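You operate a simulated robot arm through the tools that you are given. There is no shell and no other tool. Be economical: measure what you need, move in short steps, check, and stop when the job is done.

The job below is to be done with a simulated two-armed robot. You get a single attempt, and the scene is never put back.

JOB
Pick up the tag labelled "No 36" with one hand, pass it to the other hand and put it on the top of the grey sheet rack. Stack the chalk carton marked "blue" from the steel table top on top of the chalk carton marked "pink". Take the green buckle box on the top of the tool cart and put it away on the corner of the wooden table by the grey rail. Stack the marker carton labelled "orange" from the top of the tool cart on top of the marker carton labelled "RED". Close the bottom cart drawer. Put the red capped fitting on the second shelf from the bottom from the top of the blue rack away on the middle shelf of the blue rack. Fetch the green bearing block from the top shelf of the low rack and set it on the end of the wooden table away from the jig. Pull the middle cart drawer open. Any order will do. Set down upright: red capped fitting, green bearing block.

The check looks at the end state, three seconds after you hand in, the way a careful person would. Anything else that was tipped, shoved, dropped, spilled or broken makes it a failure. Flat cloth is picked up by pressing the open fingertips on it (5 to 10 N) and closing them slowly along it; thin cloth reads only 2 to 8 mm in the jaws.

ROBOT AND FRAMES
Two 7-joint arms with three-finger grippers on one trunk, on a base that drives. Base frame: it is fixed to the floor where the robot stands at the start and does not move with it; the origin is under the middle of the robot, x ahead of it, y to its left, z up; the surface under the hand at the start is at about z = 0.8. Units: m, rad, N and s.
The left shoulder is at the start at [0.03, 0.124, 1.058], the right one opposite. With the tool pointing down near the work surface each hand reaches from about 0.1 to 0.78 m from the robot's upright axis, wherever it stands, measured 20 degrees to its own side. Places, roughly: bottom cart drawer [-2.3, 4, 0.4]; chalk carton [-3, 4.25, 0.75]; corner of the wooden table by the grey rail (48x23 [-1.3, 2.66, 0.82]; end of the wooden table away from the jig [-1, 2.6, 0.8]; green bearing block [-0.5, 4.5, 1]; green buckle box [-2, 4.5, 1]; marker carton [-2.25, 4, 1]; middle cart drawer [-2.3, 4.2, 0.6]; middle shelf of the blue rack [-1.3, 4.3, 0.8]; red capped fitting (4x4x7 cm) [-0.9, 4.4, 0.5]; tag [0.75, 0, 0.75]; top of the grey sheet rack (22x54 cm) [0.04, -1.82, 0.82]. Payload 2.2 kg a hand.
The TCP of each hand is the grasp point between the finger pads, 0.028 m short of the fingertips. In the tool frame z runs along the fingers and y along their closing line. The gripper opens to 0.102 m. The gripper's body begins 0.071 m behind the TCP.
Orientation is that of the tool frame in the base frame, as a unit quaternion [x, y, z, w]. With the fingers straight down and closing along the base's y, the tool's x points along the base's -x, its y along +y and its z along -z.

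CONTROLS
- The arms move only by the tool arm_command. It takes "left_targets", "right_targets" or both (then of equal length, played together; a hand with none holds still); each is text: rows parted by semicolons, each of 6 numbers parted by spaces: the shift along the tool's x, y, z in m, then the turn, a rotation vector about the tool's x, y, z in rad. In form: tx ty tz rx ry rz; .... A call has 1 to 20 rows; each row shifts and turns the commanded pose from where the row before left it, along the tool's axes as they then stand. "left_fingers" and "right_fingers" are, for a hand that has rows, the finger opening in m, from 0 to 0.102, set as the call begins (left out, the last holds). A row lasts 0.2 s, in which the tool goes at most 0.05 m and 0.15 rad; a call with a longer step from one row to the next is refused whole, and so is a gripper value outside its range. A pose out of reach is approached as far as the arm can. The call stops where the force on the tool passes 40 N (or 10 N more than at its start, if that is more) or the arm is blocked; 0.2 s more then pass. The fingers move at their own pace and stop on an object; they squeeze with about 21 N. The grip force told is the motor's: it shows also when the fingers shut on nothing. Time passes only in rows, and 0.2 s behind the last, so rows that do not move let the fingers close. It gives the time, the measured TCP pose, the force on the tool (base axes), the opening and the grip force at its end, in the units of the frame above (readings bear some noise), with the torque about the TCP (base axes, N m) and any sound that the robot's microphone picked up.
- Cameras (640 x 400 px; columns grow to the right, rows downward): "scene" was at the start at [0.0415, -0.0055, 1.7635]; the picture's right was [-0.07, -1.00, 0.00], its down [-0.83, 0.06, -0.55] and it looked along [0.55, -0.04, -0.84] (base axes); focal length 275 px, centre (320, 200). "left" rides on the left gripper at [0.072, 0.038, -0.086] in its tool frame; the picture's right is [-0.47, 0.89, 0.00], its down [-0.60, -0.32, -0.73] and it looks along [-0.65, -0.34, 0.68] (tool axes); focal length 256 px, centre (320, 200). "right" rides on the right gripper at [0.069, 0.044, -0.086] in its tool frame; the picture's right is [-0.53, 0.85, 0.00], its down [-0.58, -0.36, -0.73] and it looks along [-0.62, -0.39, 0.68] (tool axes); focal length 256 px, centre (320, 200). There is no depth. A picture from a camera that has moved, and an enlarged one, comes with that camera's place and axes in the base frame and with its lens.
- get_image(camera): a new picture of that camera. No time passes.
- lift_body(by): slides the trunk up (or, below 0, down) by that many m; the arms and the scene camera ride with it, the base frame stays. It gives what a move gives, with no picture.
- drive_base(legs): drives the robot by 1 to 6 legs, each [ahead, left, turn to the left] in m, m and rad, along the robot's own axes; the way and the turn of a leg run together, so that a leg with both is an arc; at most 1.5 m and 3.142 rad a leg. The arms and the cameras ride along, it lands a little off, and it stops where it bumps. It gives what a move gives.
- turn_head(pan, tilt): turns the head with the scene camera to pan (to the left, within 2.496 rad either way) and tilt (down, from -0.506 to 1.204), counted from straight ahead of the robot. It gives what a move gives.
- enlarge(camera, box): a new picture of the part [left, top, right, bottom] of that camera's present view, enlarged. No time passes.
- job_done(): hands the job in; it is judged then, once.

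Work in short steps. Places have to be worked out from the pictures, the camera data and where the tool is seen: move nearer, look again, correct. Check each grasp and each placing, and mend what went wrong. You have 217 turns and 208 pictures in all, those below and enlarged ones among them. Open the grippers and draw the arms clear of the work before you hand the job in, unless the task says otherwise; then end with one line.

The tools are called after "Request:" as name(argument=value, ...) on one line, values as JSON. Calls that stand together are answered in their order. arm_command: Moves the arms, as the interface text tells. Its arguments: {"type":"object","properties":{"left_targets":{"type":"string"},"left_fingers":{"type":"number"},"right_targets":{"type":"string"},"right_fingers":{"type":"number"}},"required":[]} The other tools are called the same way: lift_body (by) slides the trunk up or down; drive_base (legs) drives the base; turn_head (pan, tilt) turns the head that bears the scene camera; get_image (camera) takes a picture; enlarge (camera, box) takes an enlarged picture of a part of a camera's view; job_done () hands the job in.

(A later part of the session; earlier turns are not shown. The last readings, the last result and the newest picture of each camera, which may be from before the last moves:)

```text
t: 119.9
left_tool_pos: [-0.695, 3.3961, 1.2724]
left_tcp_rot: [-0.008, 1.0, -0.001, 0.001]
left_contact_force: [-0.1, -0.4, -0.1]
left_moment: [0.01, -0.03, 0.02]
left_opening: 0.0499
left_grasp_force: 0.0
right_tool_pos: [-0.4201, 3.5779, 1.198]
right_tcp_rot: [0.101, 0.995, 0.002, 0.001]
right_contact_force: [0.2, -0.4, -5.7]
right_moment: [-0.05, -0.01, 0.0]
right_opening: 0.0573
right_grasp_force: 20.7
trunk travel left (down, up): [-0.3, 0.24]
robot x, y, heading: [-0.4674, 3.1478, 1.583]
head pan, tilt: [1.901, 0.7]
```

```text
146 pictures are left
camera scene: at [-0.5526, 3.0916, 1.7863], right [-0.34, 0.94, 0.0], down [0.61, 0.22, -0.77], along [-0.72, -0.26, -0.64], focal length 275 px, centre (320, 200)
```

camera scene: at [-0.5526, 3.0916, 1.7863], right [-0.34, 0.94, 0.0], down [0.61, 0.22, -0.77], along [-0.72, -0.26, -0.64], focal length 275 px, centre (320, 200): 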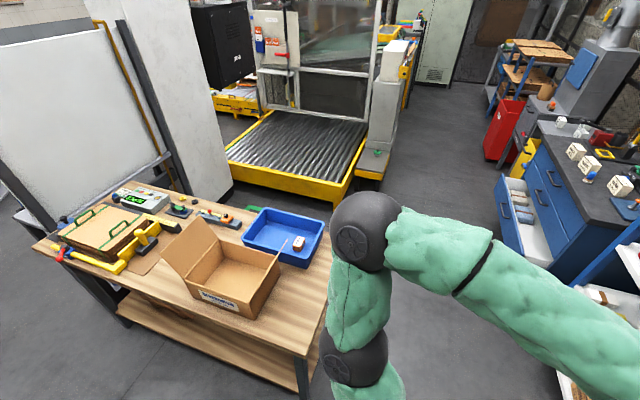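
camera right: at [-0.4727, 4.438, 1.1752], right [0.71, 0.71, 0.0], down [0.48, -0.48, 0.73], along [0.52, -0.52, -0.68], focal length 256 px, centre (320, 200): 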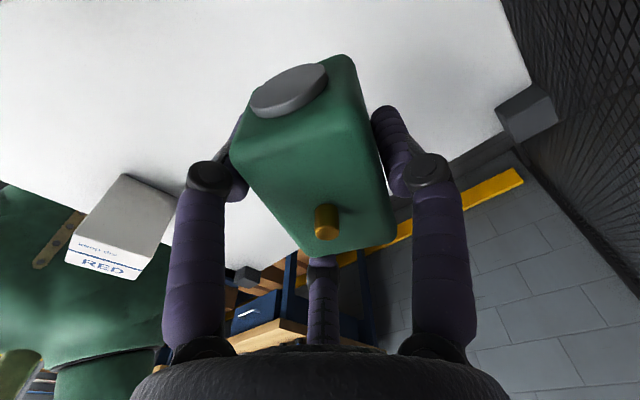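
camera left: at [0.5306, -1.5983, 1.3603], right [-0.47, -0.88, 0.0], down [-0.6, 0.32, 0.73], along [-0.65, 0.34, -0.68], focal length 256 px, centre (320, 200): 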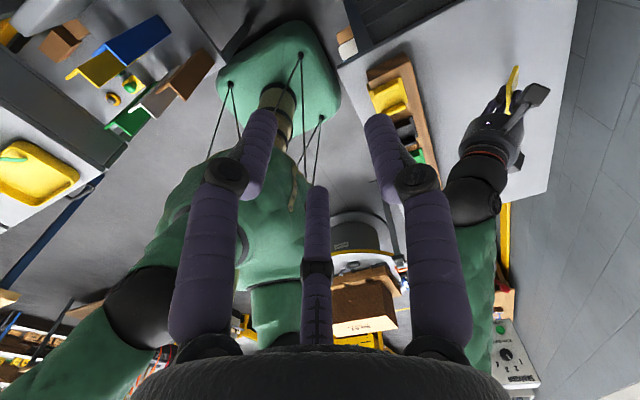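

The wooden table's end away from the jig is the near (+y) end. I go around to its north side facing it, so the arms stop hiding it.

Request:
drive_base(legs=[[0.2, 0, 0], [0, 0, 1.56], [0.6, 0, 0], [0, 0, 1.56]])

Request:
turn_head(pan=0, tilt=0.8)

Request:
get_image(camera="scene")

Request:
get_image(camera="right")

```text
t: 132.1
left_tool_pos: [-0.87, 3.0866, 1.2718]
left_tcp_rot: [1.0, -0.012, -0.001, 0.0]
left_contact_force: [0.3, 0.9, -0.6]
left_moment: [0.0, 0.03, 0.0]
left_opening: 0.0497
left_grasp_force: 0.0
right_tool_pos: [-1.1509, 2.9156, 1.1976]
right_tcp_rot: [0.992, -0.123, 0.0, 0.002]
right_contact_force: [-0.5, 0.5, -5.7]
right_moment: [0.07, 0.05, 0.0]
right_opening: 0.0567
right_grasp_force: 21.2
trunk travel left (down, up): [-0.3, 0.24]
robot x, y, heading: [-1.0801, 3.3421, -1.592]
head pan, tilt: [1.901, 0.7]
```

```text
t: 133.9
left_tool_pos: [-0.8696, 3.0861, 1.2721]
left_tcp_rot: [1.0, -0.012, 0.0, -0.001]
left_contact_force: [-0.2, -0.1, -0.3]
left_moment: [-0.01, -0.01, -0.01]
left_opening: 0.0501
left_grasp_force: 0.1
right_tool_pos: [-1.1499, 2.9169, 1.199]
right_tcp_rot: [0.993, -0.122, 0.0, 0.002]
right_contact_force: [-1.5, -0.4, -6.3]
right_moment: [0.08, 0.04, 0.05]
right_opening: 0.0565
right_grasp_force: 21.1
trunk travel left (down, up): [-0.3, 0.24]
robot x, y, heading: [-1.0855, 3.3453, -1.595]
head pan, tilt: [0.0, 0.799]
```

```text
145 pictures are left
camera scene: at [-1.0808, 3.2895, 1.778], right [-1.0, 0.02, 0.0], down [0.02, 0.72, -0.7], along [-0.02, -0.7, -0.72], focal length 275 px, centre (320, 200)
```

scene: 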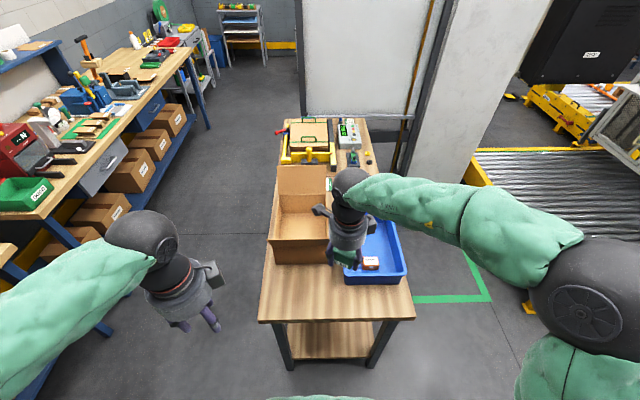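

```text
144 pictures are left
camera right: at [-1.094, 2.8578, 1.284], right [-0.72, -0.69, 0.0], down [-0.47, 0.5, 0.73], along [-0.51, 0.53, -0.68], focal length 256 px, centre (320, 200)
```

right: 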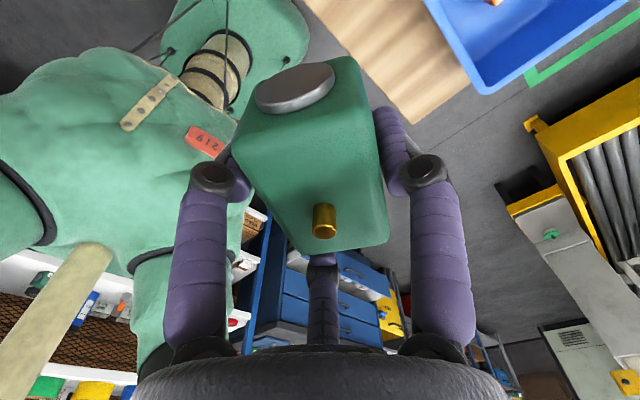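

Request:
enlarge(camera="scene", box=[250, 110, 430, 340])

```text
1.74 times, centred on (340, 225) of scene
camera zoom: at [-1.0808, 3.2895, 1.778], right [-1.0, 0.02, 0.0], down [0.02, 0.72, -0.7], along [-0.02, -0.7, -0.72], focal length 478 px, centre (285, 156)
```

zoom: 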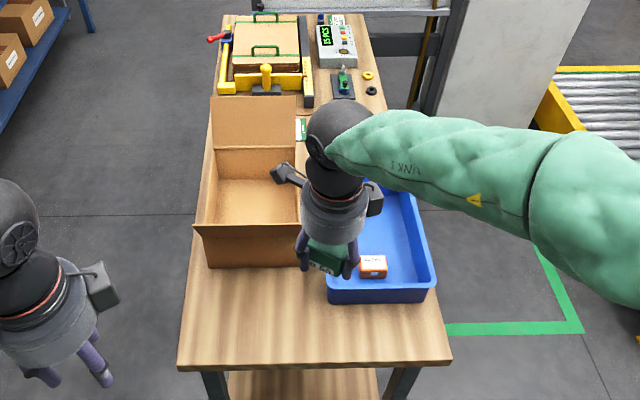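

In front of the cardboard box the table end is free: x from -1.1 to -0.9, y from 2.72 to 2.91. I bring the block over (-1.0, 2.84) and lower it to just above the table.

Request:
arm_command(right_targets="0.0328 0.0077 0 0 0 0;0.0328 0.0077 0 0 0 0;0.0328 0.0077 0 0 0 0;0.0328 0.0077 0 0 0 0;0.0328 0.0077 0 0 0 0;0 0 0.04 0 0 0;0 0 0.04 0 0 0;0 0 0.04 0 0 0;0 0 0.04 0 0 0;0 0 0.04 0 0 0;0 0 0.04 0 0 0;0 0 0.04 0 0 0;0 0 0.03 0 0 0;0 0 0 0 0 0")

Request:
get_image(camera="scene")

Request:
get_image(camera="right")

```text
t: 136.3
left_tool_pos: [-0.8706, 3.0879, 1.2732]
left_tcp_rot: [1.0, -0.012, 0.001, 0.0]
left_contact_force: [-0.1, -1.0, 1.3]
left_moment: [0.04, 0.01, -0.01]
left_opening: 0.0502
left_grasp_force: 0.0
right_tool_pos: [-0.9948, 2.8281, 0.9805]
right_tcp_rot: [0.992, -0.123, 0.01, 0.016]
right_contact_force: [-3.8, 7.9, 15.6]
right_moment: [-2.13, -1.37, 0.23]
right_opening: 0.0566
right_grasp_force: 21.0
trunk travel left (down, up): [-0.3, 0.24]
robot x, y, heading: [-1.0814, 3.3381, -1.593]
head pan, tilt: [0.0, 0.799]
stopped in row 12 (right hand): the force on the tool passed its limit at 56 N (the readings are from after the stop); the commanded pose is now the measured one
```

```text
142 pictures are left
camera scene: at [-1.0815, 3.2918, 1.7782], right [-1.0, 0.02, 0.0], down [0.02, 0.72, -0.7], along [-0.02, -0.7, -0.72], focal length 275 px, centre (320, 200)
```

scene: 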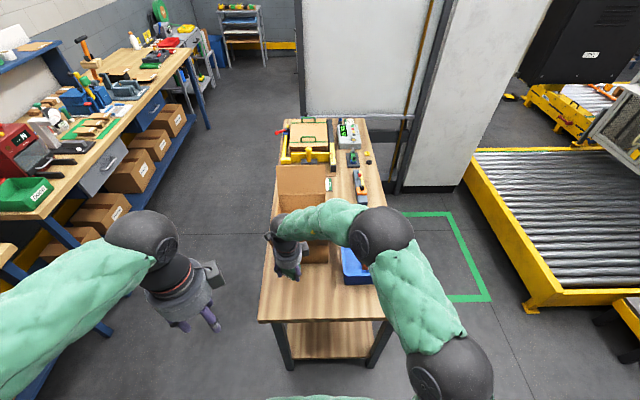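

```text
141 pictures are left
camera right: at [-0.9398, 2.7727, 1.0688], right [-0.72, -0.69, 0.01], down [-0.48, 0.52, 0.71], along [-0.49, 0.51, -0.71], focal length 256 px, centre (320, 200)
```

right: 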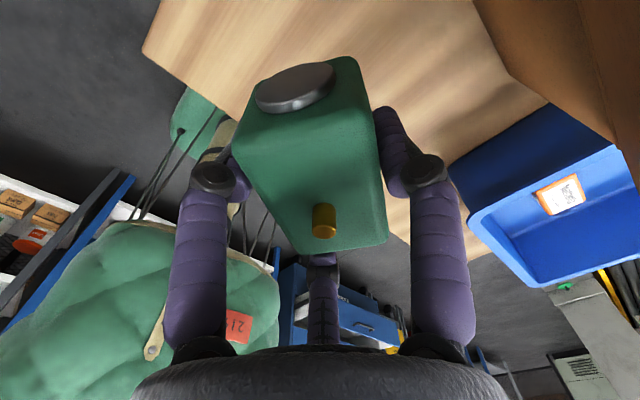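

The hand's camera bracket caught the cardboard box's rim. I raise, check the box, and turn the hand 90° so the bracket faces away from it.

Request:
arm_command(right_targets="0 0 -0.02 0 0 0;0 0 -0.04 0 0 0;0 0 -0.04 0 0 0;0 0 -0.04 0 0 0;0 0 0 0 0 0")

Request:
get_image(camera="right")

Request:
arm_command(right_targets="0 0 0 0 0 -0.1428;0 0 0 0 0 -0.1428;0 0 0 0 0 -0.1428;0 0 0 0 0 -0.1428;0 0 0 0 0 -0.1428;0 0 0 0 0 -0.1428;0 0 0 0 0 -0.1428;0 0 0 0 0 -0.1428;0 0 0 0 0 -0.1428;0 0 0 0 0 -0.1428;0 0 0 0 0 -0.1428;0 0 0 0 0 0")

Request:
get_image(camera="scene")

Request:
get_image(camera="right")

```text
t: 137.5
left_tool_pos: [-0.8688, 3.0844, 1.2724]
left_tcp_rot: [1.0, -0.012, 0.0, 0.0]
left_contact_force: [0.0, -0.1, -0.4]
left_moment: [0.03, 0.0, -0.01]
left_opening: 0.0501
left_grasp_force: 0.0
right_tool_pos: [-0.9972, 2.8324, 1.1161]
right_tcp_rot: [0.992, -0.123, 0.008, 0.012]
right_contact_force: [0.3, -0.4, -6.0]
right_moment: [0.02, 0.04, 0.01]
right_opening: 0.0561
right_grasp_force: 21.3
trunk travel left (down, up): [-0.3, 0.24]
robot x, y, heading: [-1.0808, 3.3403, -1.59]
head pan, tilt: [0.0, 0.799]
```

```text
140 pictures are left
camera right: at [-0.9422, 2.7758, 1.2039], right [-0.72, -0.69, 0.01], down [-0.48, 0.51, 0.71], along [-0.5, 0.51, -0.7], focal length 256 px, centre (320, 200)
```

right: 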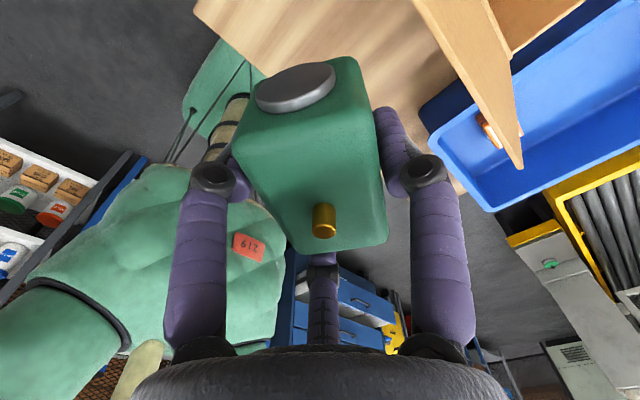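

```text
t: 140.1
left_tool_pos: [-0.869, 3.0862, 1.2714]
left_tcp_rot: [1.0, -0.012, 0.0, -0.002]
left_contact_force: [0.3, -0.4, 0.4]
left_moment: [0.02, -0.01, 0.01]
left_opening: 0.0502
left_grasp_force: 0.1
right_tool_pos: [-0.996, 2.8331, 1.1165]
right_tcp_rot: [0.788, 0.615, -0.004, 0.015]
right_contact_force: [-0.6, 0.1, -5.7]
right_moment: [0.01, 0.07, 0.02]
right_opening: 0.0564
right_grasp_force: 20.3
trunk travel left (down, up): [-0.3, 0.24]
robot x, y, heading: [-1.0793, 3.3412, -1.589]
head pan, tilt: [0.0, 0.799]
```

```text
139 pictures are left
camera scene: at [-1.0807, 3.2893, 1.778], right [-1.0, 0.02, 0.0], down [0.02, 0.72, -0.7], along [-0.02, -0.7, -0.72], focal length 275 px, centre (320, 200)
```

scene: 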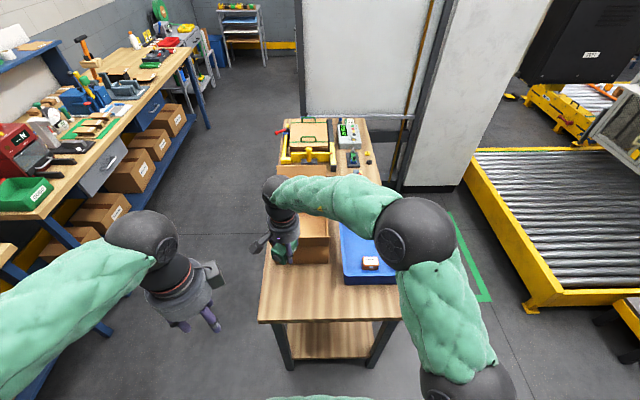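

```text
138 pictures are left
camera right: at [-0.9388, 2.8921, 1.2008], right [0.69, -0.72, 0.03], down [-0.5, -0.45, 0.74], along [-0.52, -0.52, -0.67], focal length 256 px, centre (320, 200)
```

right: 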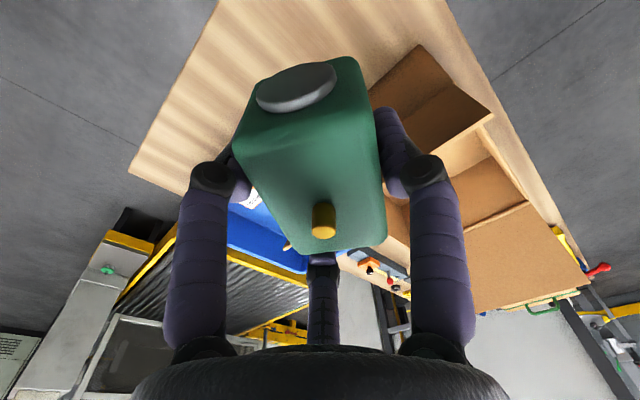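

The box is intact and unmoved. I level the hand, shift 1.7 cm toward the edge and lower again.

Request:
arm_command(right_targets="0.0165 -0.004 0 0.0186 0.0248 0;0 0 0.04 0 0 0;0 0 0.04 0 0 0;0 0 0.04 0 0 0;0 0 0.04 0 0 0;0 0 0.03 0 0 0;0 0 0.03 0 0 0;0 0 0 0 0 0")

Request:
get_image(camera="right")

Request:
enlarge(camera="scene", box=[240, 170, 420, 340])

```text
t: 141.9
left_tool_pos: [-0.8691, 3.0863, 1.2709]
left_tcp_rot: [1.0, -0.011, -0.001, -0.001]
left_contact_force: [-0.1, 0.2, -0.3]
left_moment: [-0.03, -0.03, -0.01]
left_opening: 0.05
left_grasp_force: 0.0
right_tool_pos: [-0.9974, 2.851, 0.8961]
right_tcp_rot: [0.789, 0.615, 0.001, 0.0]
right_contact_force: [0.7, -0.4, -5.7]
right_moment: [-0.05, 0.01, 0.0]
right_opening: 0.0563
right_grasp_force: 20.8
trunk travel left (down, up): [-0.3, 0.24]
robot x, y, heading: [-1.0796, 3.3377, -1.595]
head pan, tilt: [0.0, 0.799]
```

```text
137 pictures are left
camera right: at [-0.9376, 2.9069, 0.9817], right [0.69, -0.72, 0.0], down [-0.49, -0.47, 0.73], along [-0.53, -0.5, -0.68], focal length 256 px, centre (320, 200)
```

right: 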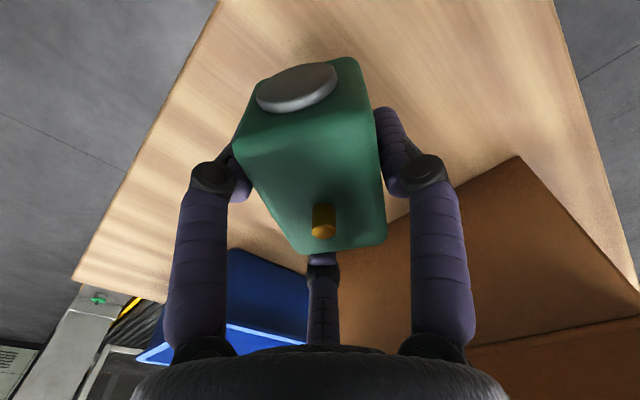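

```text
2.35 times, centred on (330, 255) of scene
camera zoom: at [-1.0807, 3.29, 1.778], right [-1.0, 0.02, 0.0], down [0.02, 0.72, -0.7], along [-0.02, -0.7, -0.72], focal length 647 px, centre (296, 71)
```

zoom: 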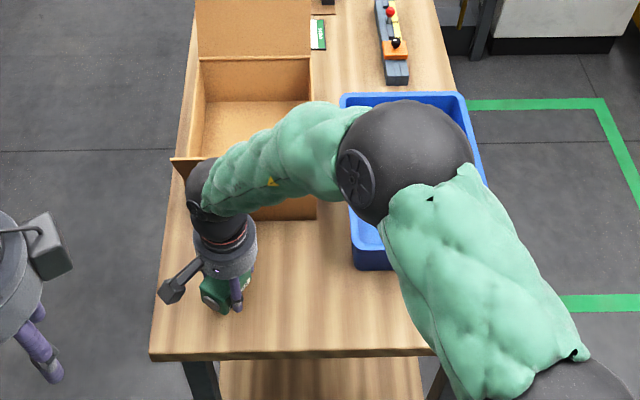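

Clear now. I lower gently to contact.

Request:
arm_command(right_targets="0 0 0.02 0 0 0;0 0 0.02 0 0 0;0 0 0.01 0 0 0;0 0 0.008 0 0 0;0 0 0 0 0 0")

```text
t: 142.9
left_tool_pos: [-0.8686, 3.0883, 1.2728]
left_tcp_rot: [1.0, -0.012, 0.0, -0.001]
left_contact_force: [0.4, 0.4, -0.5]
left_moment: [0.04, 0.02, 0.02]
left_opening: 0.0499
left_grasp_force: 0.0
right_tool_pos: [-0.9972, 2.8479, 0.8464]
right_tcp_rot: [0.79, 0.613, -0.002, 0.002]
right_contact_force: [-3.1, 14.8, 27.2]
right_moment: [1.68, 0.46, -0.02]
right_opening: 0.0562
right_grasp_force: 21.0
trunk travel left (down, up): [-0.3, 0.24]
robot x, y, heading: [-1.0799, 3.3375, -1.597]
head pan, tilt: [0.0, 0.799]
stopped in row 5 (right hand): the force on the tool passed its limit at 50 N (the readings are from after the stop); the commanded pose is now the measured one
```

Contact at z≈0.846. I ease up slightly and check how the block sits.

Request:
arm_command(right_targets="0 0 -0.003 0 0 0;0 0 0 0 0 0")

Request:
get_image(camera="right")

Request:
enlarge(camera="scene", box=[260, 220, 360, 330])

```text
t: 143.6
left_tool_pos: [-0.869, 3.0867, 1.2718]
left_tcp_rot: [1.0, -0.011, -0.001, 0.0]
left_contact_force: [0.3, -0.1, -0.2]
left_moment: [0.0, 0.0, 0.01]
left_opening: 0.05
left_grasp_force: 0.0
right_tool_pos: [-0.9967, 2.8466, 0.8455]
right_tcp_rot: [0.789, 0.614, -0.001, 0.003]
right_contact_force: [0.8, 5.7, 6.2]
right_moment: [0.62, 0.22, -0.06]
right_opening: 0.0561
right_grasp_force: 21.1
trunk travel left (down, up): [-0.3, 0.24]
robot x, y, heading: [-1.0823, 3.3431, -1.594]
head pan, tilt: [0.0, 0.799]
```

```text
135 pictures are left
camera right: at [-0.9375, 2.9041, 0.9319], right [0.69, -0.73, 0.01], down [-0.5, -0.46, 0.73], along [-0.53, -0.51, -0.68], focal length 256 px, centre (320, 200)
```

right: 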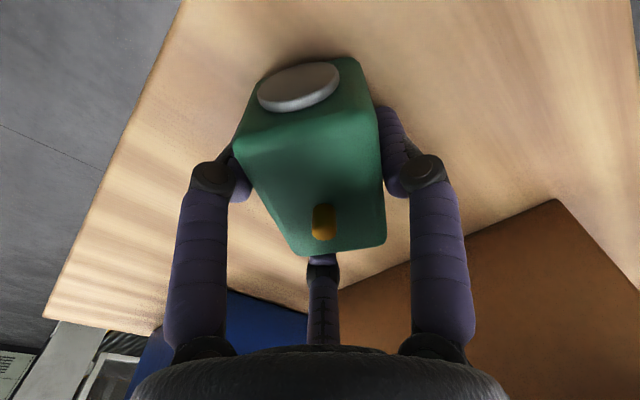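

```text
3.64 times, centred on (310, 275) of scene
camera zoom: at [-1.0808, 3.2912, 1.7779], right [-1.0, 0.02, 0.0], down [0.02, 0.72, -0.7], along [-0.02, -0.7, -0.72], focal length 1000 px, centre (356, -73)
```

zoom: 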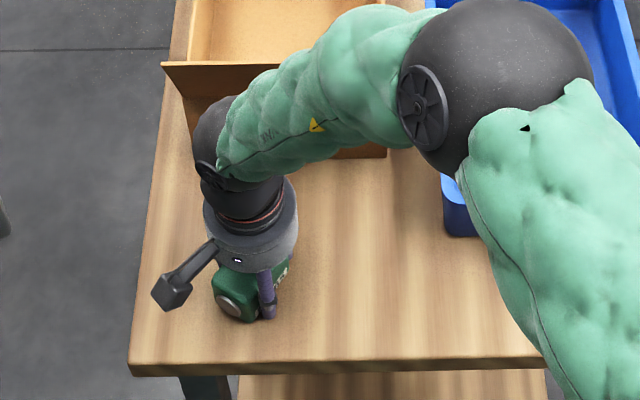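

The block is resting on the table at one end, with a slight tilt. I open the fingers moderately and it should settle.

Request:
arm_command(right_targets="0 0 0 0 0 0;0 0 0 0 0 0;0 0 0 0 0 0", right_fingers=0.09)

Request:
get_image(camera="right")

```text
t: 144.3
left_tool_pos: [-0.8684, 3.0855, 1.2715]
left_tcp_rot: [1.0, -0.011, 0.0, 0.0]
left_contact_force: [0.6, 0.1, 0.9]
left_moment: [-0.01, 0.0, -0.01]
left_opening: 0.0503
left_grasp_force: 0.0
right_tool_pos: [-0.9966, 2.8458, 0.8468]
right_tcp_rot: [0.79, 0.614, -0.001, 0.003]
right_contact_force: [0.3, -0.4, 0.0]
right_moment: [0.02, 0.01, 0.01]
right_opening: 0.0901
right_grasp_force: 0.0
trunk travel left (down, up): [-0.3, 0.24]
robot x, y, heading: [-1.086, 3.3422, -1.6]
head pan, tilt: [0.0, 0.799]
```

```text
133 pictures are left
camera right: at [-0.9375, 2.9032, 0.932], right [0.69, -0.73, 0.01], down [-0.5, -0.46, 0.73], along [-0.53, -0.51, -0.68], focal length 256 px, centre (320, 200)
```

right: 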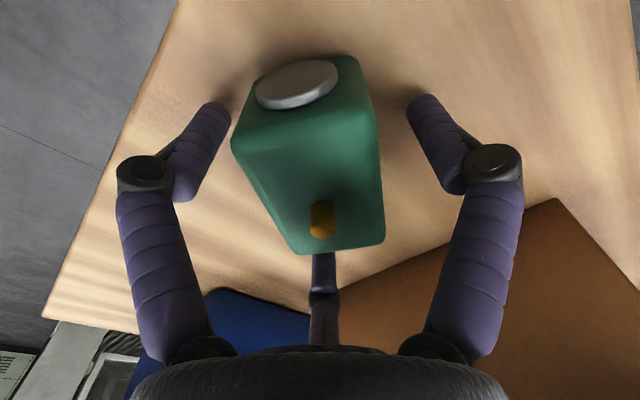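

Released, and the block barely moved. I raise the hand straight up and look.

Request:
arm_command(right_targets="0 0 -0.03 0 0 0;0 0 -0.04 0 0 0;0 0 -0.045 0 0 0;0 0 -0.045 0 0 0;0 0 -0.045 0 0 0;0 0 -0.045 0 0 0;0 0 -0.045 0 0 0;0 0 0 0 0 0")

Request:
get_image(camera="right")

Request:
enlarge(camera="scene", box=[240, 170, 420, 340])

```text
t: 146.2
left_tool_pos: [-0.8693, 3.0853, 1.2718]
left_tcp_rot: [1.0, -0.011, 0.0, -0.001]
left_contact_force: [-0.1, 0.2, 0.6]
left_moment: [-0.02, -0.01, 0.02]
left_opening: 0.05
left_grasp_force: 0.1
right_tool_pos: [-0.9965, 2.847, 1.1421]
right_tcp_rot: [0.789, 0.614, -0.001, 0.004]
right_contact_force: [0.0, -0.5, 0.4]
right_moment: [0.03, -0.01, 0.0]
right_opening: 0.0901
right_grasp_force: 0.1
trunk travel left (down, up): [-0.3, 0.24]
robot x, y, heading: [-1.0792, 3.3395, -1.597]
head pan, tilt: [0.0, 0.799]
```

```text
132 pictures are left
camera right: at [-0.9371, 2.9047, 1.2274], right [0.69, -0.73, 0.01], down [-0.5, -0.47, 0.73], along [-0.53, -0.51, -0.68], focal length 256 px, centre (320, 200)
```

right: 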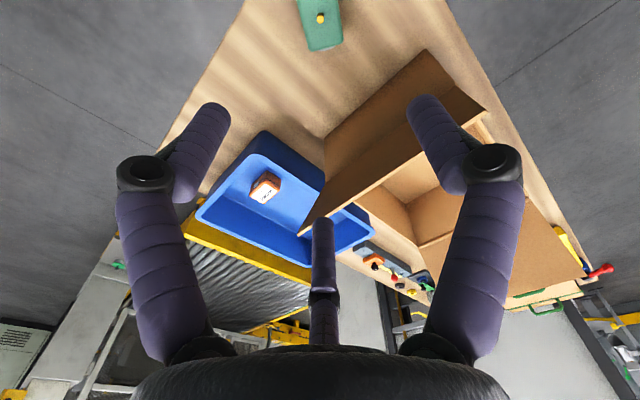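

```text
2.35 times, centred on (330, 255) of scene
camera zoom: at [-1.0805, 3.2893, 1.7779], right [-1.0, 0.02, 0.0], down [0.02, 0.72, -0.7], along [-0.02, -0.7, -0.72], focal length 647 px, centre (296, 71)
```

zoom: 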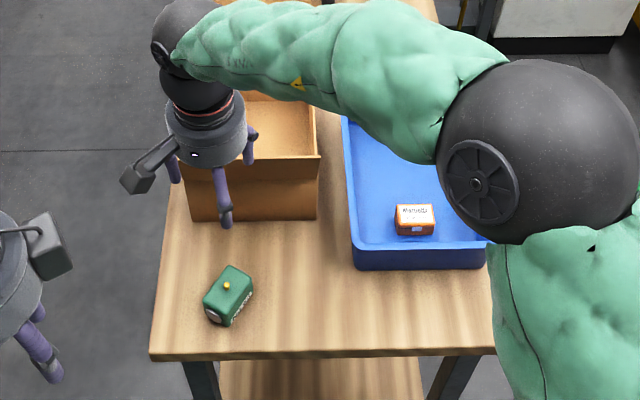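

The bearing block stands upright on the table end. I fold the right arm and turn around to face the blue rack.

Request:
arm_command(right_targets="0.005 -0.036 0 0 0 0;0.005 -0.036 0 0 0 0;0.005 -0.036 0 0 0 0;0.005 -0.036 0 0 0 0;0.005 -0.036 0 0 0 0;0.004 -0.034 0 0 0 0;0 0 0 -0.004 0.006 -0.124;0 0 0 0 0 -0.124;0 0 0 0 0 0")

Request:
drive_base(legs=[[-0.05, 0, 0], [0, 0, 1.58], [0, 0, 1.58]])

Request:
turn_head(pan=0, tilt=0.7)

Request:
get_image(camera="scene")

```text
t: 148.2
left_tool_pos: [-0.8698, 3.0863, 1.2728]
left_tcp_rot: [1.0, -0.011, -0.001, -0.001]
left_contact_force: [-0.7, 0.9, 0.6]
left_moment: [0.01, 0.0, 0.04]
left_opening: 0.0502
left_grasp_force: 0.2
right_tool_pos: [-1.1976, 2.9283, 1.1427]
right_tcp_rot: [0.706, 0.708, 0.002, 0.003]
right_contact_force: [-0.1, 0.2, 0.3]
right_moment: [0.0, 0.02, 0.0]
right_opening: 0.0898
right_grasp_force: 0.0
trunk travel left (down, up): [-0.3, 0.24]
robot x, y, heading: [-1.0813, 3.3413, -1.591]
head pan, tilt: [0.0, 0.799]
```

```text
t: 156.7
left_tool_pos: [-1.288, 3.6488, 1.2718]
left_tcp_rot: [0.018, 1.0, -0.001, 0.001]
left_contact_force: [-0.5, 1.0, 0.1]
left_moment: [0.01, 0.03, -0.03]
left_opening: 0.0501
left_grasp_force: 0.0
right_tool_pos: [-0.9569, 3.802, 1.1425]
right_tcp_rot: [-0.702, 0.712, 0.003, -0.002]
right_contact_force: [0.0, -0.7, 0.3]
right_moment: [0.01, -0.03, 0.01]
right_opening: 0.09
right_grasp_force: 0.2
trunk travel left (down, up): [-0.3, 0.24]
robot x, y, heading: [-1.0764, 3.3924, 1.531]
head pan, tilt: [0.0, 0.799]
```

```text
t: 157.3
left_tool_pos: [-1.2893, 3.6477, 1.2706]
left_tcp_rot: [0.018, 1.0, -0.001, 0.0]
left_contact_force: [-0.2, 0.7, 0.4]
left_moment: [0.0, -0.01, 0.02]
left_opening: 0.05
left_grasp_force: 0.1
right_tool_pos: [-0.9574, 3.8014, 1.1423]
right_tcp_rot: [-0.703, 0.712, 0.003, -0.002]
right_contact_force: [0.3, 0.8, -0.3]
right_moment: [0.02, 0.01, 0.0]
right_opening: 0.0899
right_grasp_force: 0.0
trunk travel left (down, up): [-0.3, 0.24]
robot x, y, heading: [-1.0771, 3.3895, 1.533]
head pan, tilt: [0.0, 0.7]
```

```text
130 pictures are left
camera scene: at [-1.0767, 3.4457, 1.7862], right [1.0, -0.04, 0.0], down [-0.02, -0.64, -0.76], along [0.03, 0.76, -0.64], focal length 275 px, centre (320, 200)
```

scene: 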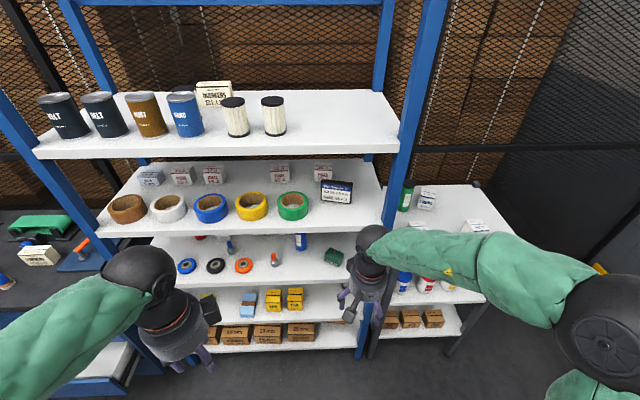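

I lower the trunk to look into the lower shelves.

Request:
lift_body(by=-0.28)

Request:
turn_head(pan=0.0, tilt=0.75)

Request:
get_image(camera="scene")

Request:
get_image(camera="right")

```text
t: 160.2
left_tool_pos: [-1.2879, 3.6494, 0.9925]
left_tcp_rot: [0.018, 1.0, -0.001, 0.0]
left_contact_force: [0.6, 0.5, 0.6]
left_moment: [0.01, 0.03, 0.0]
left_opening: 0.05
left_grasp_force: 0.2
right_tool_pos: [-0.9569, 3.8028, 0.8622]
right_tcp_rot: [-0.702, 0.712, 0.003, -0.002]
right_contact_force: [-0.7, 0.6, -0.7]
right_moment: [-0.03, -0.01, -0.01]
right_opening: 0.0898
right_grasp_force: 0.0
trunk travel left (down, up): [-0.02, 0.52]
robot x, y, heading: [-1.0796, 3.392, 1.535]
head pan, tilt: [0.0, 0.7]
```

```text
t: 160.8
left_tool_pos: [-1.2882, 3.6489, 0.9911]
left_tcp_rot: [0.018, 1.0, -0.001, -0.001]
left_contact_force: [-0.6, -0.3, 0.4]
left_moment: [0.01, -0.01, 0.01]
left_opening: 0.0497
left_grasp_force: 0.0
right_tool_pos: [-0.9573, 3.8001, 0.8633]
right_tcp_rot: [-0.702, 0.712, 0.003, -0.002]
right_contact_force: [-0.4, 0.3, -0.4]
right_moment: [0.02, 0.0, -0.02]
right_opening: 0.0899
right_grasp_force: 0.1
trunk travel left (down, up): [-0.02, 0.52]
robot x, y, heading: [-1.0791, 3.3903, 1.536]
head pan, tilt: [0.0, 0.75]
```

```text
129 pictures are left
camera scene: at [-1.0768, 3.4436, 1.502], right [1.0, -0.04, 0.0], down [-0.02, -0.68, -0.73], along [0.03, 0.73, -0.68], focal length 275 px, centre (320, 200)
```

scene: 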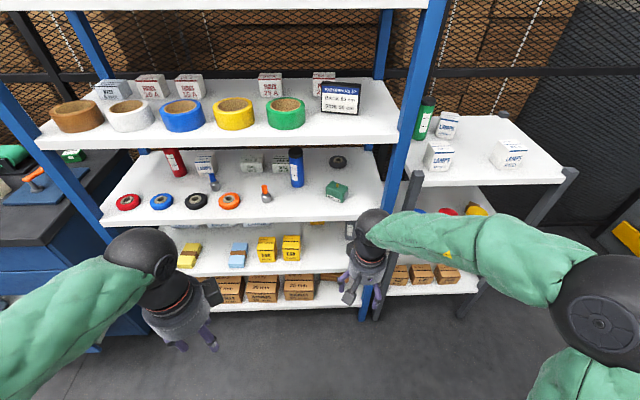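

```text
128 pictures are left
camera right: at [-1.0006, 3.7336, 0.9485], right [-0.84, 0.55, 0.01], down [0.38, 0.57, 0.73], along [0.39, 0.61, -0.68], focal length 256 px, centre (320, 200)
```

right: 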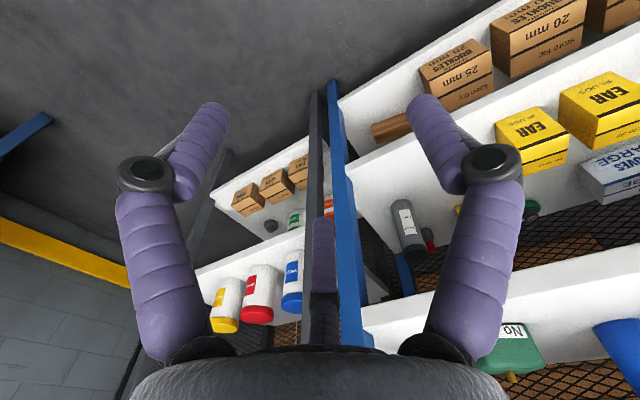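

Request:
enlarge(camera="right", box=[370, 180, 560, 300])

Request:
enlarge(camera="scene", box=[90, 140, 410, 310])

```text
3.33 times, centred on (465, 240) of right
camera zoom: at [-1.0006, 3.7336, 0.9485], right [-0.84, 0.55, 0.01], down [0.38, 0.57, 0.73], along [0.39, 0.61, -0.68], focal length 853 px, centre (-163, 67)
```

zoom: 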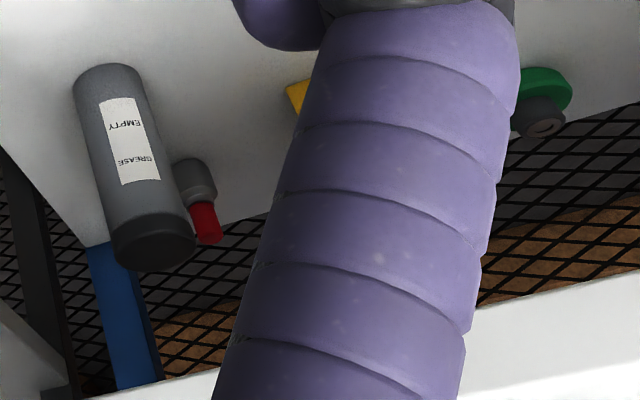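

```text
2.00 times, centred on (250, 225) of scene
camera zoom: at [-1.0768, 3.4436, 1.502], right [1.0, -0.04, 0.0], down [-0.02, -0.68, -0.73], along [0.03, 0.73, -0.68], focal length 550 px, centre (460, 150)
```

zoom: 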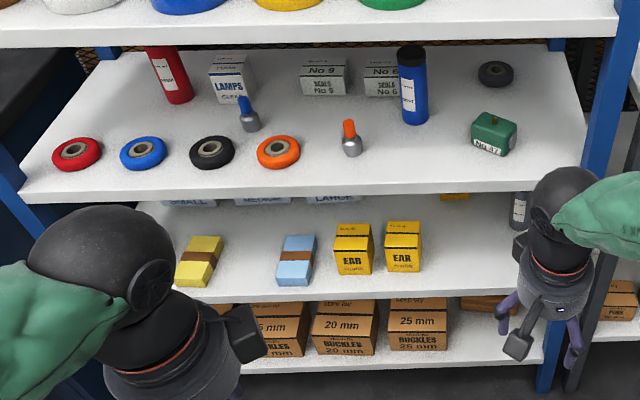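

The red-capped fitting stands behind the grey GREASE bottle, around (-0.93, 4.41) on the second shelf. I pull the right hand back and lower it in front of that shelf, then look more closely.

Request:
arm_command(right_targets="0.035 0 0.03 0 0 0;0.035 0 0.03 0 0 0;0.03 0 0.03 0 0 0;0 0 0.03 0 0 0;0 0 0.03 0 0 0;0 0 0 0 0 0")

Request:
drive_base(legs=[[0.15, 0.06, 0.035]])

Request:
get_image(camera="right")

Request:
get_image(camera="scene")

```text
t: 162.2
left_tool_pos: [-1.2883, 3.6494, 0.9913]
left_tcp_rot: [0.018, 1.0, -0.001, 0.0]
left_contact_force: [-1.2, 0.2, -0.3]
left_moment: [0.0, -0.01, -0.01]
left_opening: 0.0499
left_grasp_force: 0.1
right_tool_pos: [-0.9612, 3.7025, 0.713]
right_tcp_rot: [-0.703, 0.711, 0.004, -0.001]
right_contact_force: [-0.1, -0.1, 1.1]
right_moment: [-0.03, 0.0, -0.02]
right_opening: 0.0901
right_grasp_force: 0.1
trunk travel left (down, up): [-0.02, 0.52]
robot x, y, heading: [-1.0796, 3.3948, 1.532]
head pan, tilt: [0.0, 0.75]
```

```text
t: 163.6
left_tool_pos: [-1.3543, 3.7909, 0.9908]
left_tcp_rot: [-0.001, 1.0, -0.001, 0.0]
left_contact_force: [-0.4, -0.8, -1.1]
left_moment: [-0.02, 0.0, 0.0]
left_opening: 0.0499
left_grasp_force: 0.1
right_tool_pos: [-1.0296, 3.8566, 0.7144]
right_tcp_rot: [0.715, -0.699, -0.003, 0.003]
right_contact_force: [-0.4, 0.2, 0.2]
right_moment: [-0.01, 0.0, 0.01]
right_opening: 0.0901
right_grasp_force: 0.1
trunk travel left (down, up): [-0.02, 0.52]
robot x, y, heading: [-1.1384, 3.5391, 1.565]
head pan, tilt: [0.0, 0.75]
```

```text
125 pictures are left
camera right: at [-1.0709, 3.7867, 0.7992], right [-0.86, 0.51, 0.01], down [0.36, 0.58, 0.73], along [0.37, 0.63, -0.68], focal length 256 px, centre (320, 200)
```

right: 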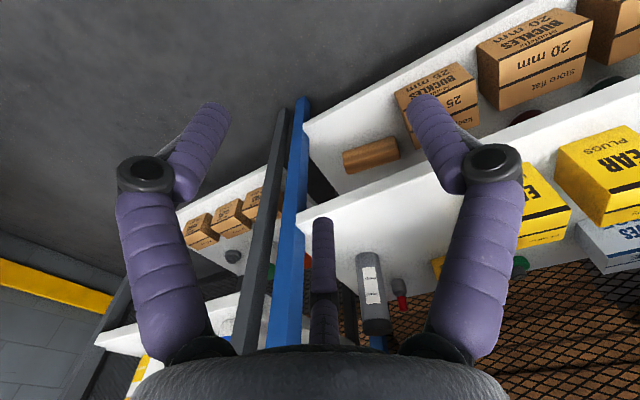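

```text
124 pictures are left
camera scene: at [-1.1363, 3.5934, 1.502], right [1.0, 0.0, 0.0], down [0.0, -0.68, -0.73], along [0.0, 0.73, -0.68], focal length 275 px, centre (320, 200)
```

scene: 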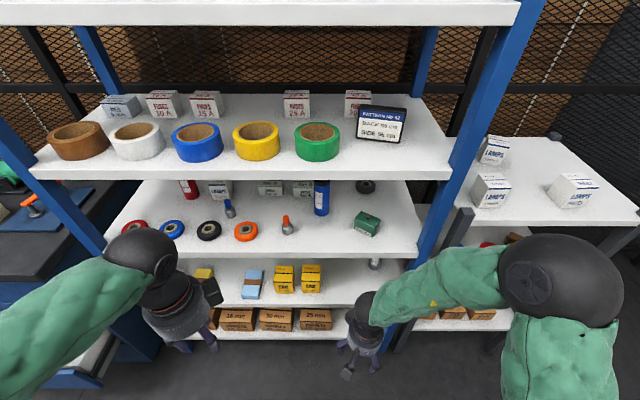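

I roll the right hand 180° so its camera bracket will be on top when it points forward.

Request:
arm_command(right_targets="0 0 0 0 0 0.149;0 0 0 0 0 0.149;0 0 0 0 0 0.149;0 0 0 0 0 0.149;0 0 0 0 0 0.149;0 0 0 0 0 0.149;0 0 0 0 0 0.149;0 0 0 0 0 0.149;0 0 0 0 0 0.149;0 0 0 0 0 0.149;0 0 0 0 0 0.149;0 0 0 0 0 0.149;0 0 0 0 0 0.149;0 0 0 0 0 0.149;0 0 0 0 0 0.149;0 0 0 0 0 0.149;0 0 0 0 0 0.149;0 0 0 0 0 0.149;0 0 0 0 0 0.149;0 0 0 0 0 0.149", right_fingers=0.07)

```text
t: 167.8
left_tool_pos: [-1.3552, 3.7897, 0.9915]
left_tcp_rot: [-0.001, 1.0, -0.001, 0.0]
left_contact_force: [-0.2, -0.2, 0.0]
left_moment: [-0.02, -0.03, 0.02]
left_opening: 0.0498
left_grasp_force: 0.1
right_tool_pos: [-1.0299, 3.8569, 0.7128]
right_tcp_rot: [0.64, 0.768, -0.002, -0.004]
right_contact_force: [-0.4, -0.8, -0.4]
right_moment: [-0.02, 0.0, 0.03]
right_opening: 0.0698
right_grasp_force: 0.0
trunk travel left (down, up): [-0.02, 0.52]
robot x, y, heading: [-1.1385, 3.5394, 1.564]
head pan, tilt: [0.0, 0.75]
```

The roll works. Now I pitch the hand forward and look along it.

Request:
arm_command(right_targets="0 0 0 0 0 0.145;0 0 0 0 0.145 0;0 0 0 0 0.145 0;0 0 0 0 0.145 0;0 0 0 0 0.145 0;0 0 0 0 0.145 0;0 0 0 0 0.145 0;0 0 0 0 0 0")

Request:
get_image(camera="right")

Request:
get_image(camera="scene")

```text
t: 169.8
left_tool_pos: [-1.3555, 3.7894, 0.9908]
left_tcp_rot: [0.0, 1.0, -0.001, 0.0]
left_contact_force: [0.5, 0.2, 0.3]
left_moment: [0.0, -0.02, -0.01]
left_opening: 0.0501
left_grasp_force: 0.0
right_tool_pos: [-1.0287, 3.8862, 0.7431]
right_tcp_rot: [0.631, 0.629, 0.31, -0.332]
right_contact_force: [0.3, 0.5, -0.8]
right_moment: [-0.01, 0.03, 0.05]
right_opening: 0.0697
right_grasp_force: 0.1
trunk travel left (down, up): [-0.02, 0.52]
robot x, y, heading: [-1.1371, 3.5443, 1.57]
head pan, tilt: [0.0, 0.75]
stopped in row 8 (right hand): the arm was blocked; the commanded pose is now the measured one
```

```text
123 pictures are left
camera right: at [-0.9811, 3.8578, 0.8478], right [0.84, -0.3, -0.46], down [-0.35, -0.93, -0.03], along [-0.42, 0.18, -0.89], focal length 256 px, centre (320, 200)
```

right: 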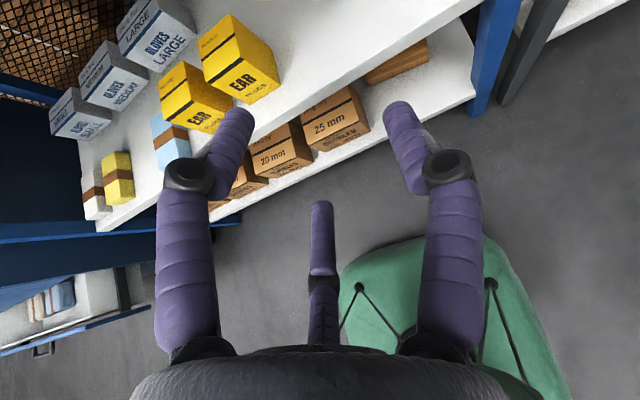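

```text
122 pictures are left
camera scene: at [-1.1359, 3.5925, 1.502], right [1.0, 0.0, 0.0], down [0.0, -0.68, -0.73], along [0.0, 0.73, -0.68], focal length 275 px, centre (320, 200)
```

scene: 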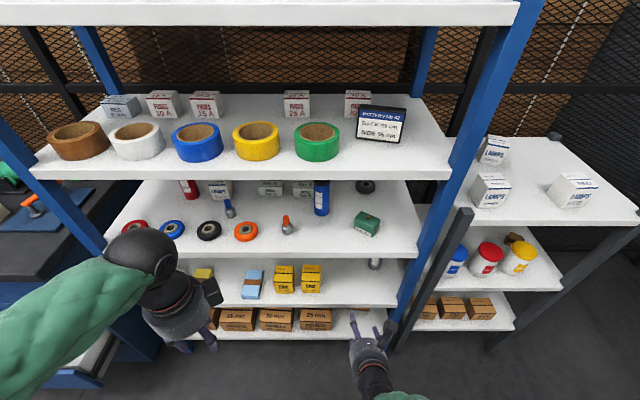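

The hand now points forward, 36° below level, with its bracket on top. I reposition the base so the hand can enter the shelf diagonally past the GREASE bottle, drawing the left hand back a bit first.

Request:
arm_command(left_targets="0.02 -0.03 0 0 0 0;0.02 -0.03 0 0 0 0;0 0 0 0 0 0")

Request:
drive_base(legs=[[0.0, 0.3, 0], [0, 0, -0.47]])

Request:
get_image(camera="right")

Request:
get_image(camera="scene")

```text
t: 170.6
left_tool_pos: [-1.3944, 3.7311, 0.9908]
left_tcp_rot: [-0.001, 1.0, -0.001, 0.0]
left_contact_force: [-0.5, -0.3, 0.8]
left_moment: [-0.01, -0.01, 0.01]
left_opening: 0.0499
left_grasp_force: 0.1
right_tool_pos: [-1.0285, 3.8858, 0.7432]
right_tcp_rot: [0.631, 0.629, 0.309, -0.333]
right_contact_force: [0.5, -0.1, -0.1]
right_moment: [-0.03, 0.03, 0.05]
right_opening: 0.0699
right_grasp_force: 0.0
trunk travel left (down, up): [-0.02, 0.52]
robot x, y, heading: [-1.1377, 3.5408, 1.573]
head pan, tilt: [0.0, 0.75]
```

```text
t: 174.0
left_tool_pos: [-1.5731, 3.8283, 0.9912]
left_tcp_rot: [0.235, 0.972, -0.001, -0.001]
left_contact_force: [-0.2, -0.1, -0.4]
left_moment: [-0.01, -0.02, -0.03]
left_opening: 0.0502
left_grasp_force: 0.0
right_tool_pos: [-1.1771, 3.7983, 0.7441]
right_tcp_rot: [0.761, 0.463, 0.379, -0.25]
right_contact_force: [0.6, -0.1, 0.4]
right_moment: [0.0, -0.01, -0.01]
right_opening: 0.07
right_grasp_force: 0.2
trunk travel left (down, up): [-0.02, 0.52]
robot x, y, heading: [-1.4344, 3.5389, 1.097]
head pan, tilt: [0.0, 0.75]
```

```text
121 pictures are left
camera right: at [-1.1483, 3.7512, 0.8475], right [0.6, -0.65, -0.46], down [-0.74, -0.67, -0.03], along [-0.29, 0.36, -0.89], focal length 256 px, centre (320, 200)
```

right: 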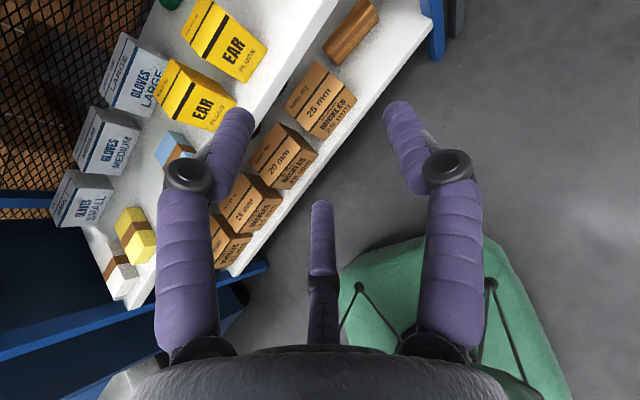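

```text
120 pictures are left
camera scene: at [-1.4069, 3.5864, 1.502], right [0.89, -0.46, 0.0], down [-0.31, -0.61, -0.73], along [0.33, 0.65, -0.68], focal length 275 px, centre (320, 200)
```

scene: 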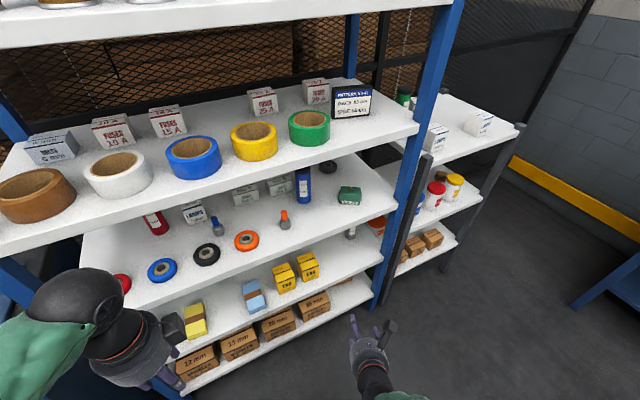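

I move in slightly, flatten the pitch toward 20° and lower the hand in front of the shelf opening.

Request:
drive_base(legs=[[0.1, 0.05, 0]])

Request:
arm_command(right_targets="-0.02 0 0.02 0 0.07 0;-0.02 0 0.02 0 0.07 0;-0.02 0 0.02 0 0.07 0;-0.02 0 0.02 0 0.07 0;-0.023 0 0.02 0 0 0;0 0 0 0 0 0")

Request:
get_image(camera="right")

Request:
get_image(camera="scene")

```text
t: 175.2
left_tool_pos: [-1.5719, 3.9398, 0.9914]
left_tcp_rot: [0.235, 0.972, -0.001, 0.0]
left_contact_force: [-0.1, 0.2, 0.4]
left_moment: [-0.02, 0.0, 0.02]
left_opening: 0.05
left_grasp_force: 0.0
right_tool_pos: [-1.1759, 3.9119, 0.7432]
right_tcp_rot: [0.762, 0.462, 0.379, -0.25]
right_contact_force: [-0.7, -0.1, 0.3]
right_moment: [-0.02, -0.01, -0.01]
right_opening: 0.07
right_grasp_force: 0.1
trunk travel left (down, up): [-0.02, 0.52]
robot x, y, heading: [-1.431, 3.6527, 1.097]
head pan, tilt: [0.0, 0.75]
```

```text
t: 176.6
left_tool_pos: [-1.5724, 3.9398, 0.9904]
left_tcp_rot: [0.235, 0.972, -0.001, 0.0]
left_contact_force: [-0.2, 0.6, 0.9]
left_moment: [0.0, 0.01, 0.01]
left_opening: 0.0499
left_grasp_force: 0.0
right_tool_pos: [-1.1621, 3.9504, 0.6045]
right_tcp_rot: [0.7, 0.423, 0.482, -0.313]
right_contact_force: [-0.7, 0.6, 0.4]
right_moment: [-0.02, 0.0, -0.01]
right_opening: 0.0699
right_grasp_force: 0.0
trunk travel left (down, up): [-0.02, 0.52]
robot x, y, heading: [-1.4322, 3.6505, 1.096]
head pan, tilt: [0.0, 0.75]
```

```text
119 pictures are left
camera right: at [-1.1449, 3.8772, 0.6975], right [0.66, -0.53, -0.53], down [-0.73, -0.62, -0.28], along [-0.18, 0.57, -0.8], focal length 256 px, centre (320, 200)
```

right: 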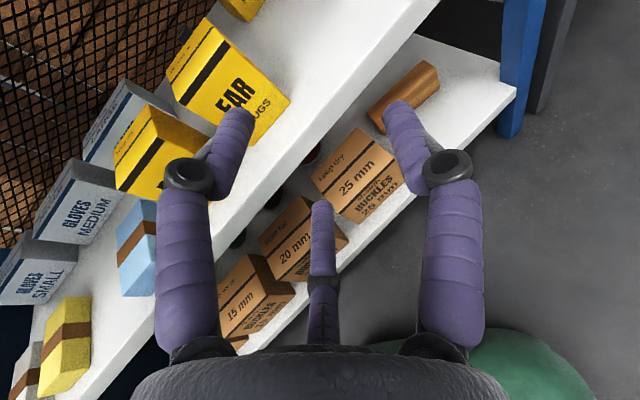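

```text
118 pictures are left
camera scene: at [-1.4058, 3.6986, 1.502], right [0.89, -0.46, 0.0], down [-0.31, -0.61, -0.73], along [0.33, 0.65, -0.68], focal length 275 px, centre (320, 200)
```

scene: 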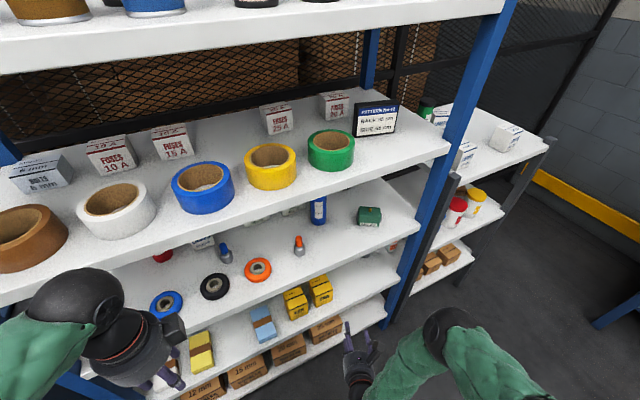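

The bottle and the EAR boxes leave a narrow diagonal gap. A straight forearm with the hand yawed right at the wrist fits better, so I turn the base back to face the rack and yaw the hand 32° right.

Request:
drive_base(legs=[[-0.15, 0, 0], [0, 0, 0.47], [0.05, 0.0, 0], [0, -0.42, 0]])

Request:
arm_command(right_targets="0 0 0 -0.1315 0.004 0.047;0 0 0 -0.1315 0.004 0.047;0 0 0 -0.1315 0.004 0.047;0 0 0 -0.1315 0.004 0.047;0 0 0 0 0 0", right_fingers=0.05)

Request:
get_image(camera="right")

Request:
get_image(camera="scene")

```text
t: 182.1
left_tool_pos: [-1.3268, 3.7588, 0.9924]
left_tcp_rot: [0.006, 1.0, 0.0, 0.0]
left_contact_force: [0.0, 0.4, 0.8]
left_moment: [0.0, 0.01, -0.03]
left_opening: 0.0497
left_grasp_force: 0.0
right_tool_pos: [-0.9638, 3.951, 0.606]
right_tcp_rot: [0.584, 0.573, 0.397, -0.415]
right_contact_force: [0.3, -0.3, 0.1]
right_moment: [-0.01, 0.02, 0.02]
right_opening: 0.0701
right_grasp_force: 0.0
trunk travel left (down, up): [-0.02, 0.52]
robot x, y, heading: [-1.0707, 3.5659, 1.56]
head pan, tilt: [0.0, 0.75]
```

```text
t: 183.3
left_tool_pos: [-1.328, 3.758, 0.9903]
left_tcp_rot: [0.004, 1.0, 0.0, 0.0]
left_contact_force: [0.1, -0.1, 0.0]
left_moment: [0.02, -0.03, 0.0]
left_opening: 0.0501
left_grasp_force: 0.0
right_tool_pos: [-0.9632, 3.9568, 0.6067]
right_tcp_rot: [0.719, 0.393, 0.496, -0.285]
right_contact_force: [0.0, 0.3, 0.2]
right_moment: [0.0, 0.01, 0.03]
right_opening: 0.0502
right_grasp_force: 0.2
right hand out of reach, approached as far as the arm can: row 3
trunk travel left (down, up): [-0.02, 0.52]
robot x, y, heading: [-1.0752, 3.5638, 1.562]
head pan, tilt: [0.0, 0.75]
```

```text
117 pictures are left
camera right: at [-0.9548, 3.8841, 0.6993], right [0.61, -0.6, -0.52], down [-0.78, -0.56, -0.28], along [-0.12, 0.58, -0.81], focal length 256 px, centre (320, 200)
```

right: 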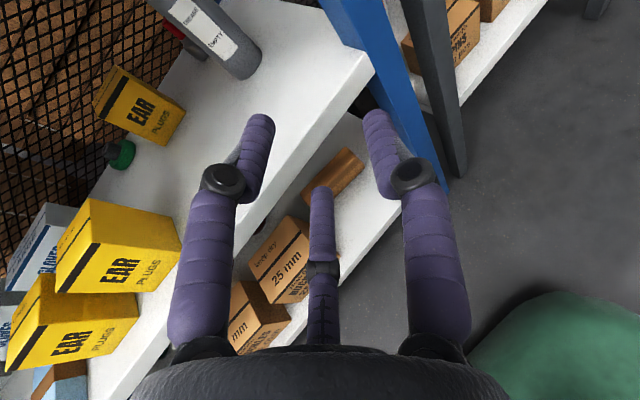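

```text
116 pictures are left
camera scene: at [-1.0713, 3.6169, 1.502], right [1.0, -0.01, 0.0], down [-0.01, -0.68, -0.73], along [0.01, 0.73, -0.68], focal length 275 px, centre (320, 200)
```

scene: 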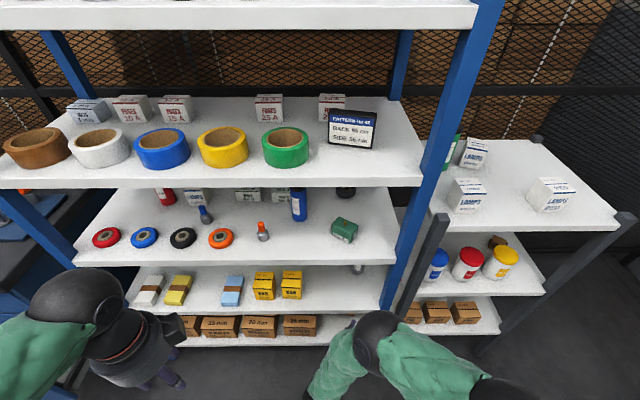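

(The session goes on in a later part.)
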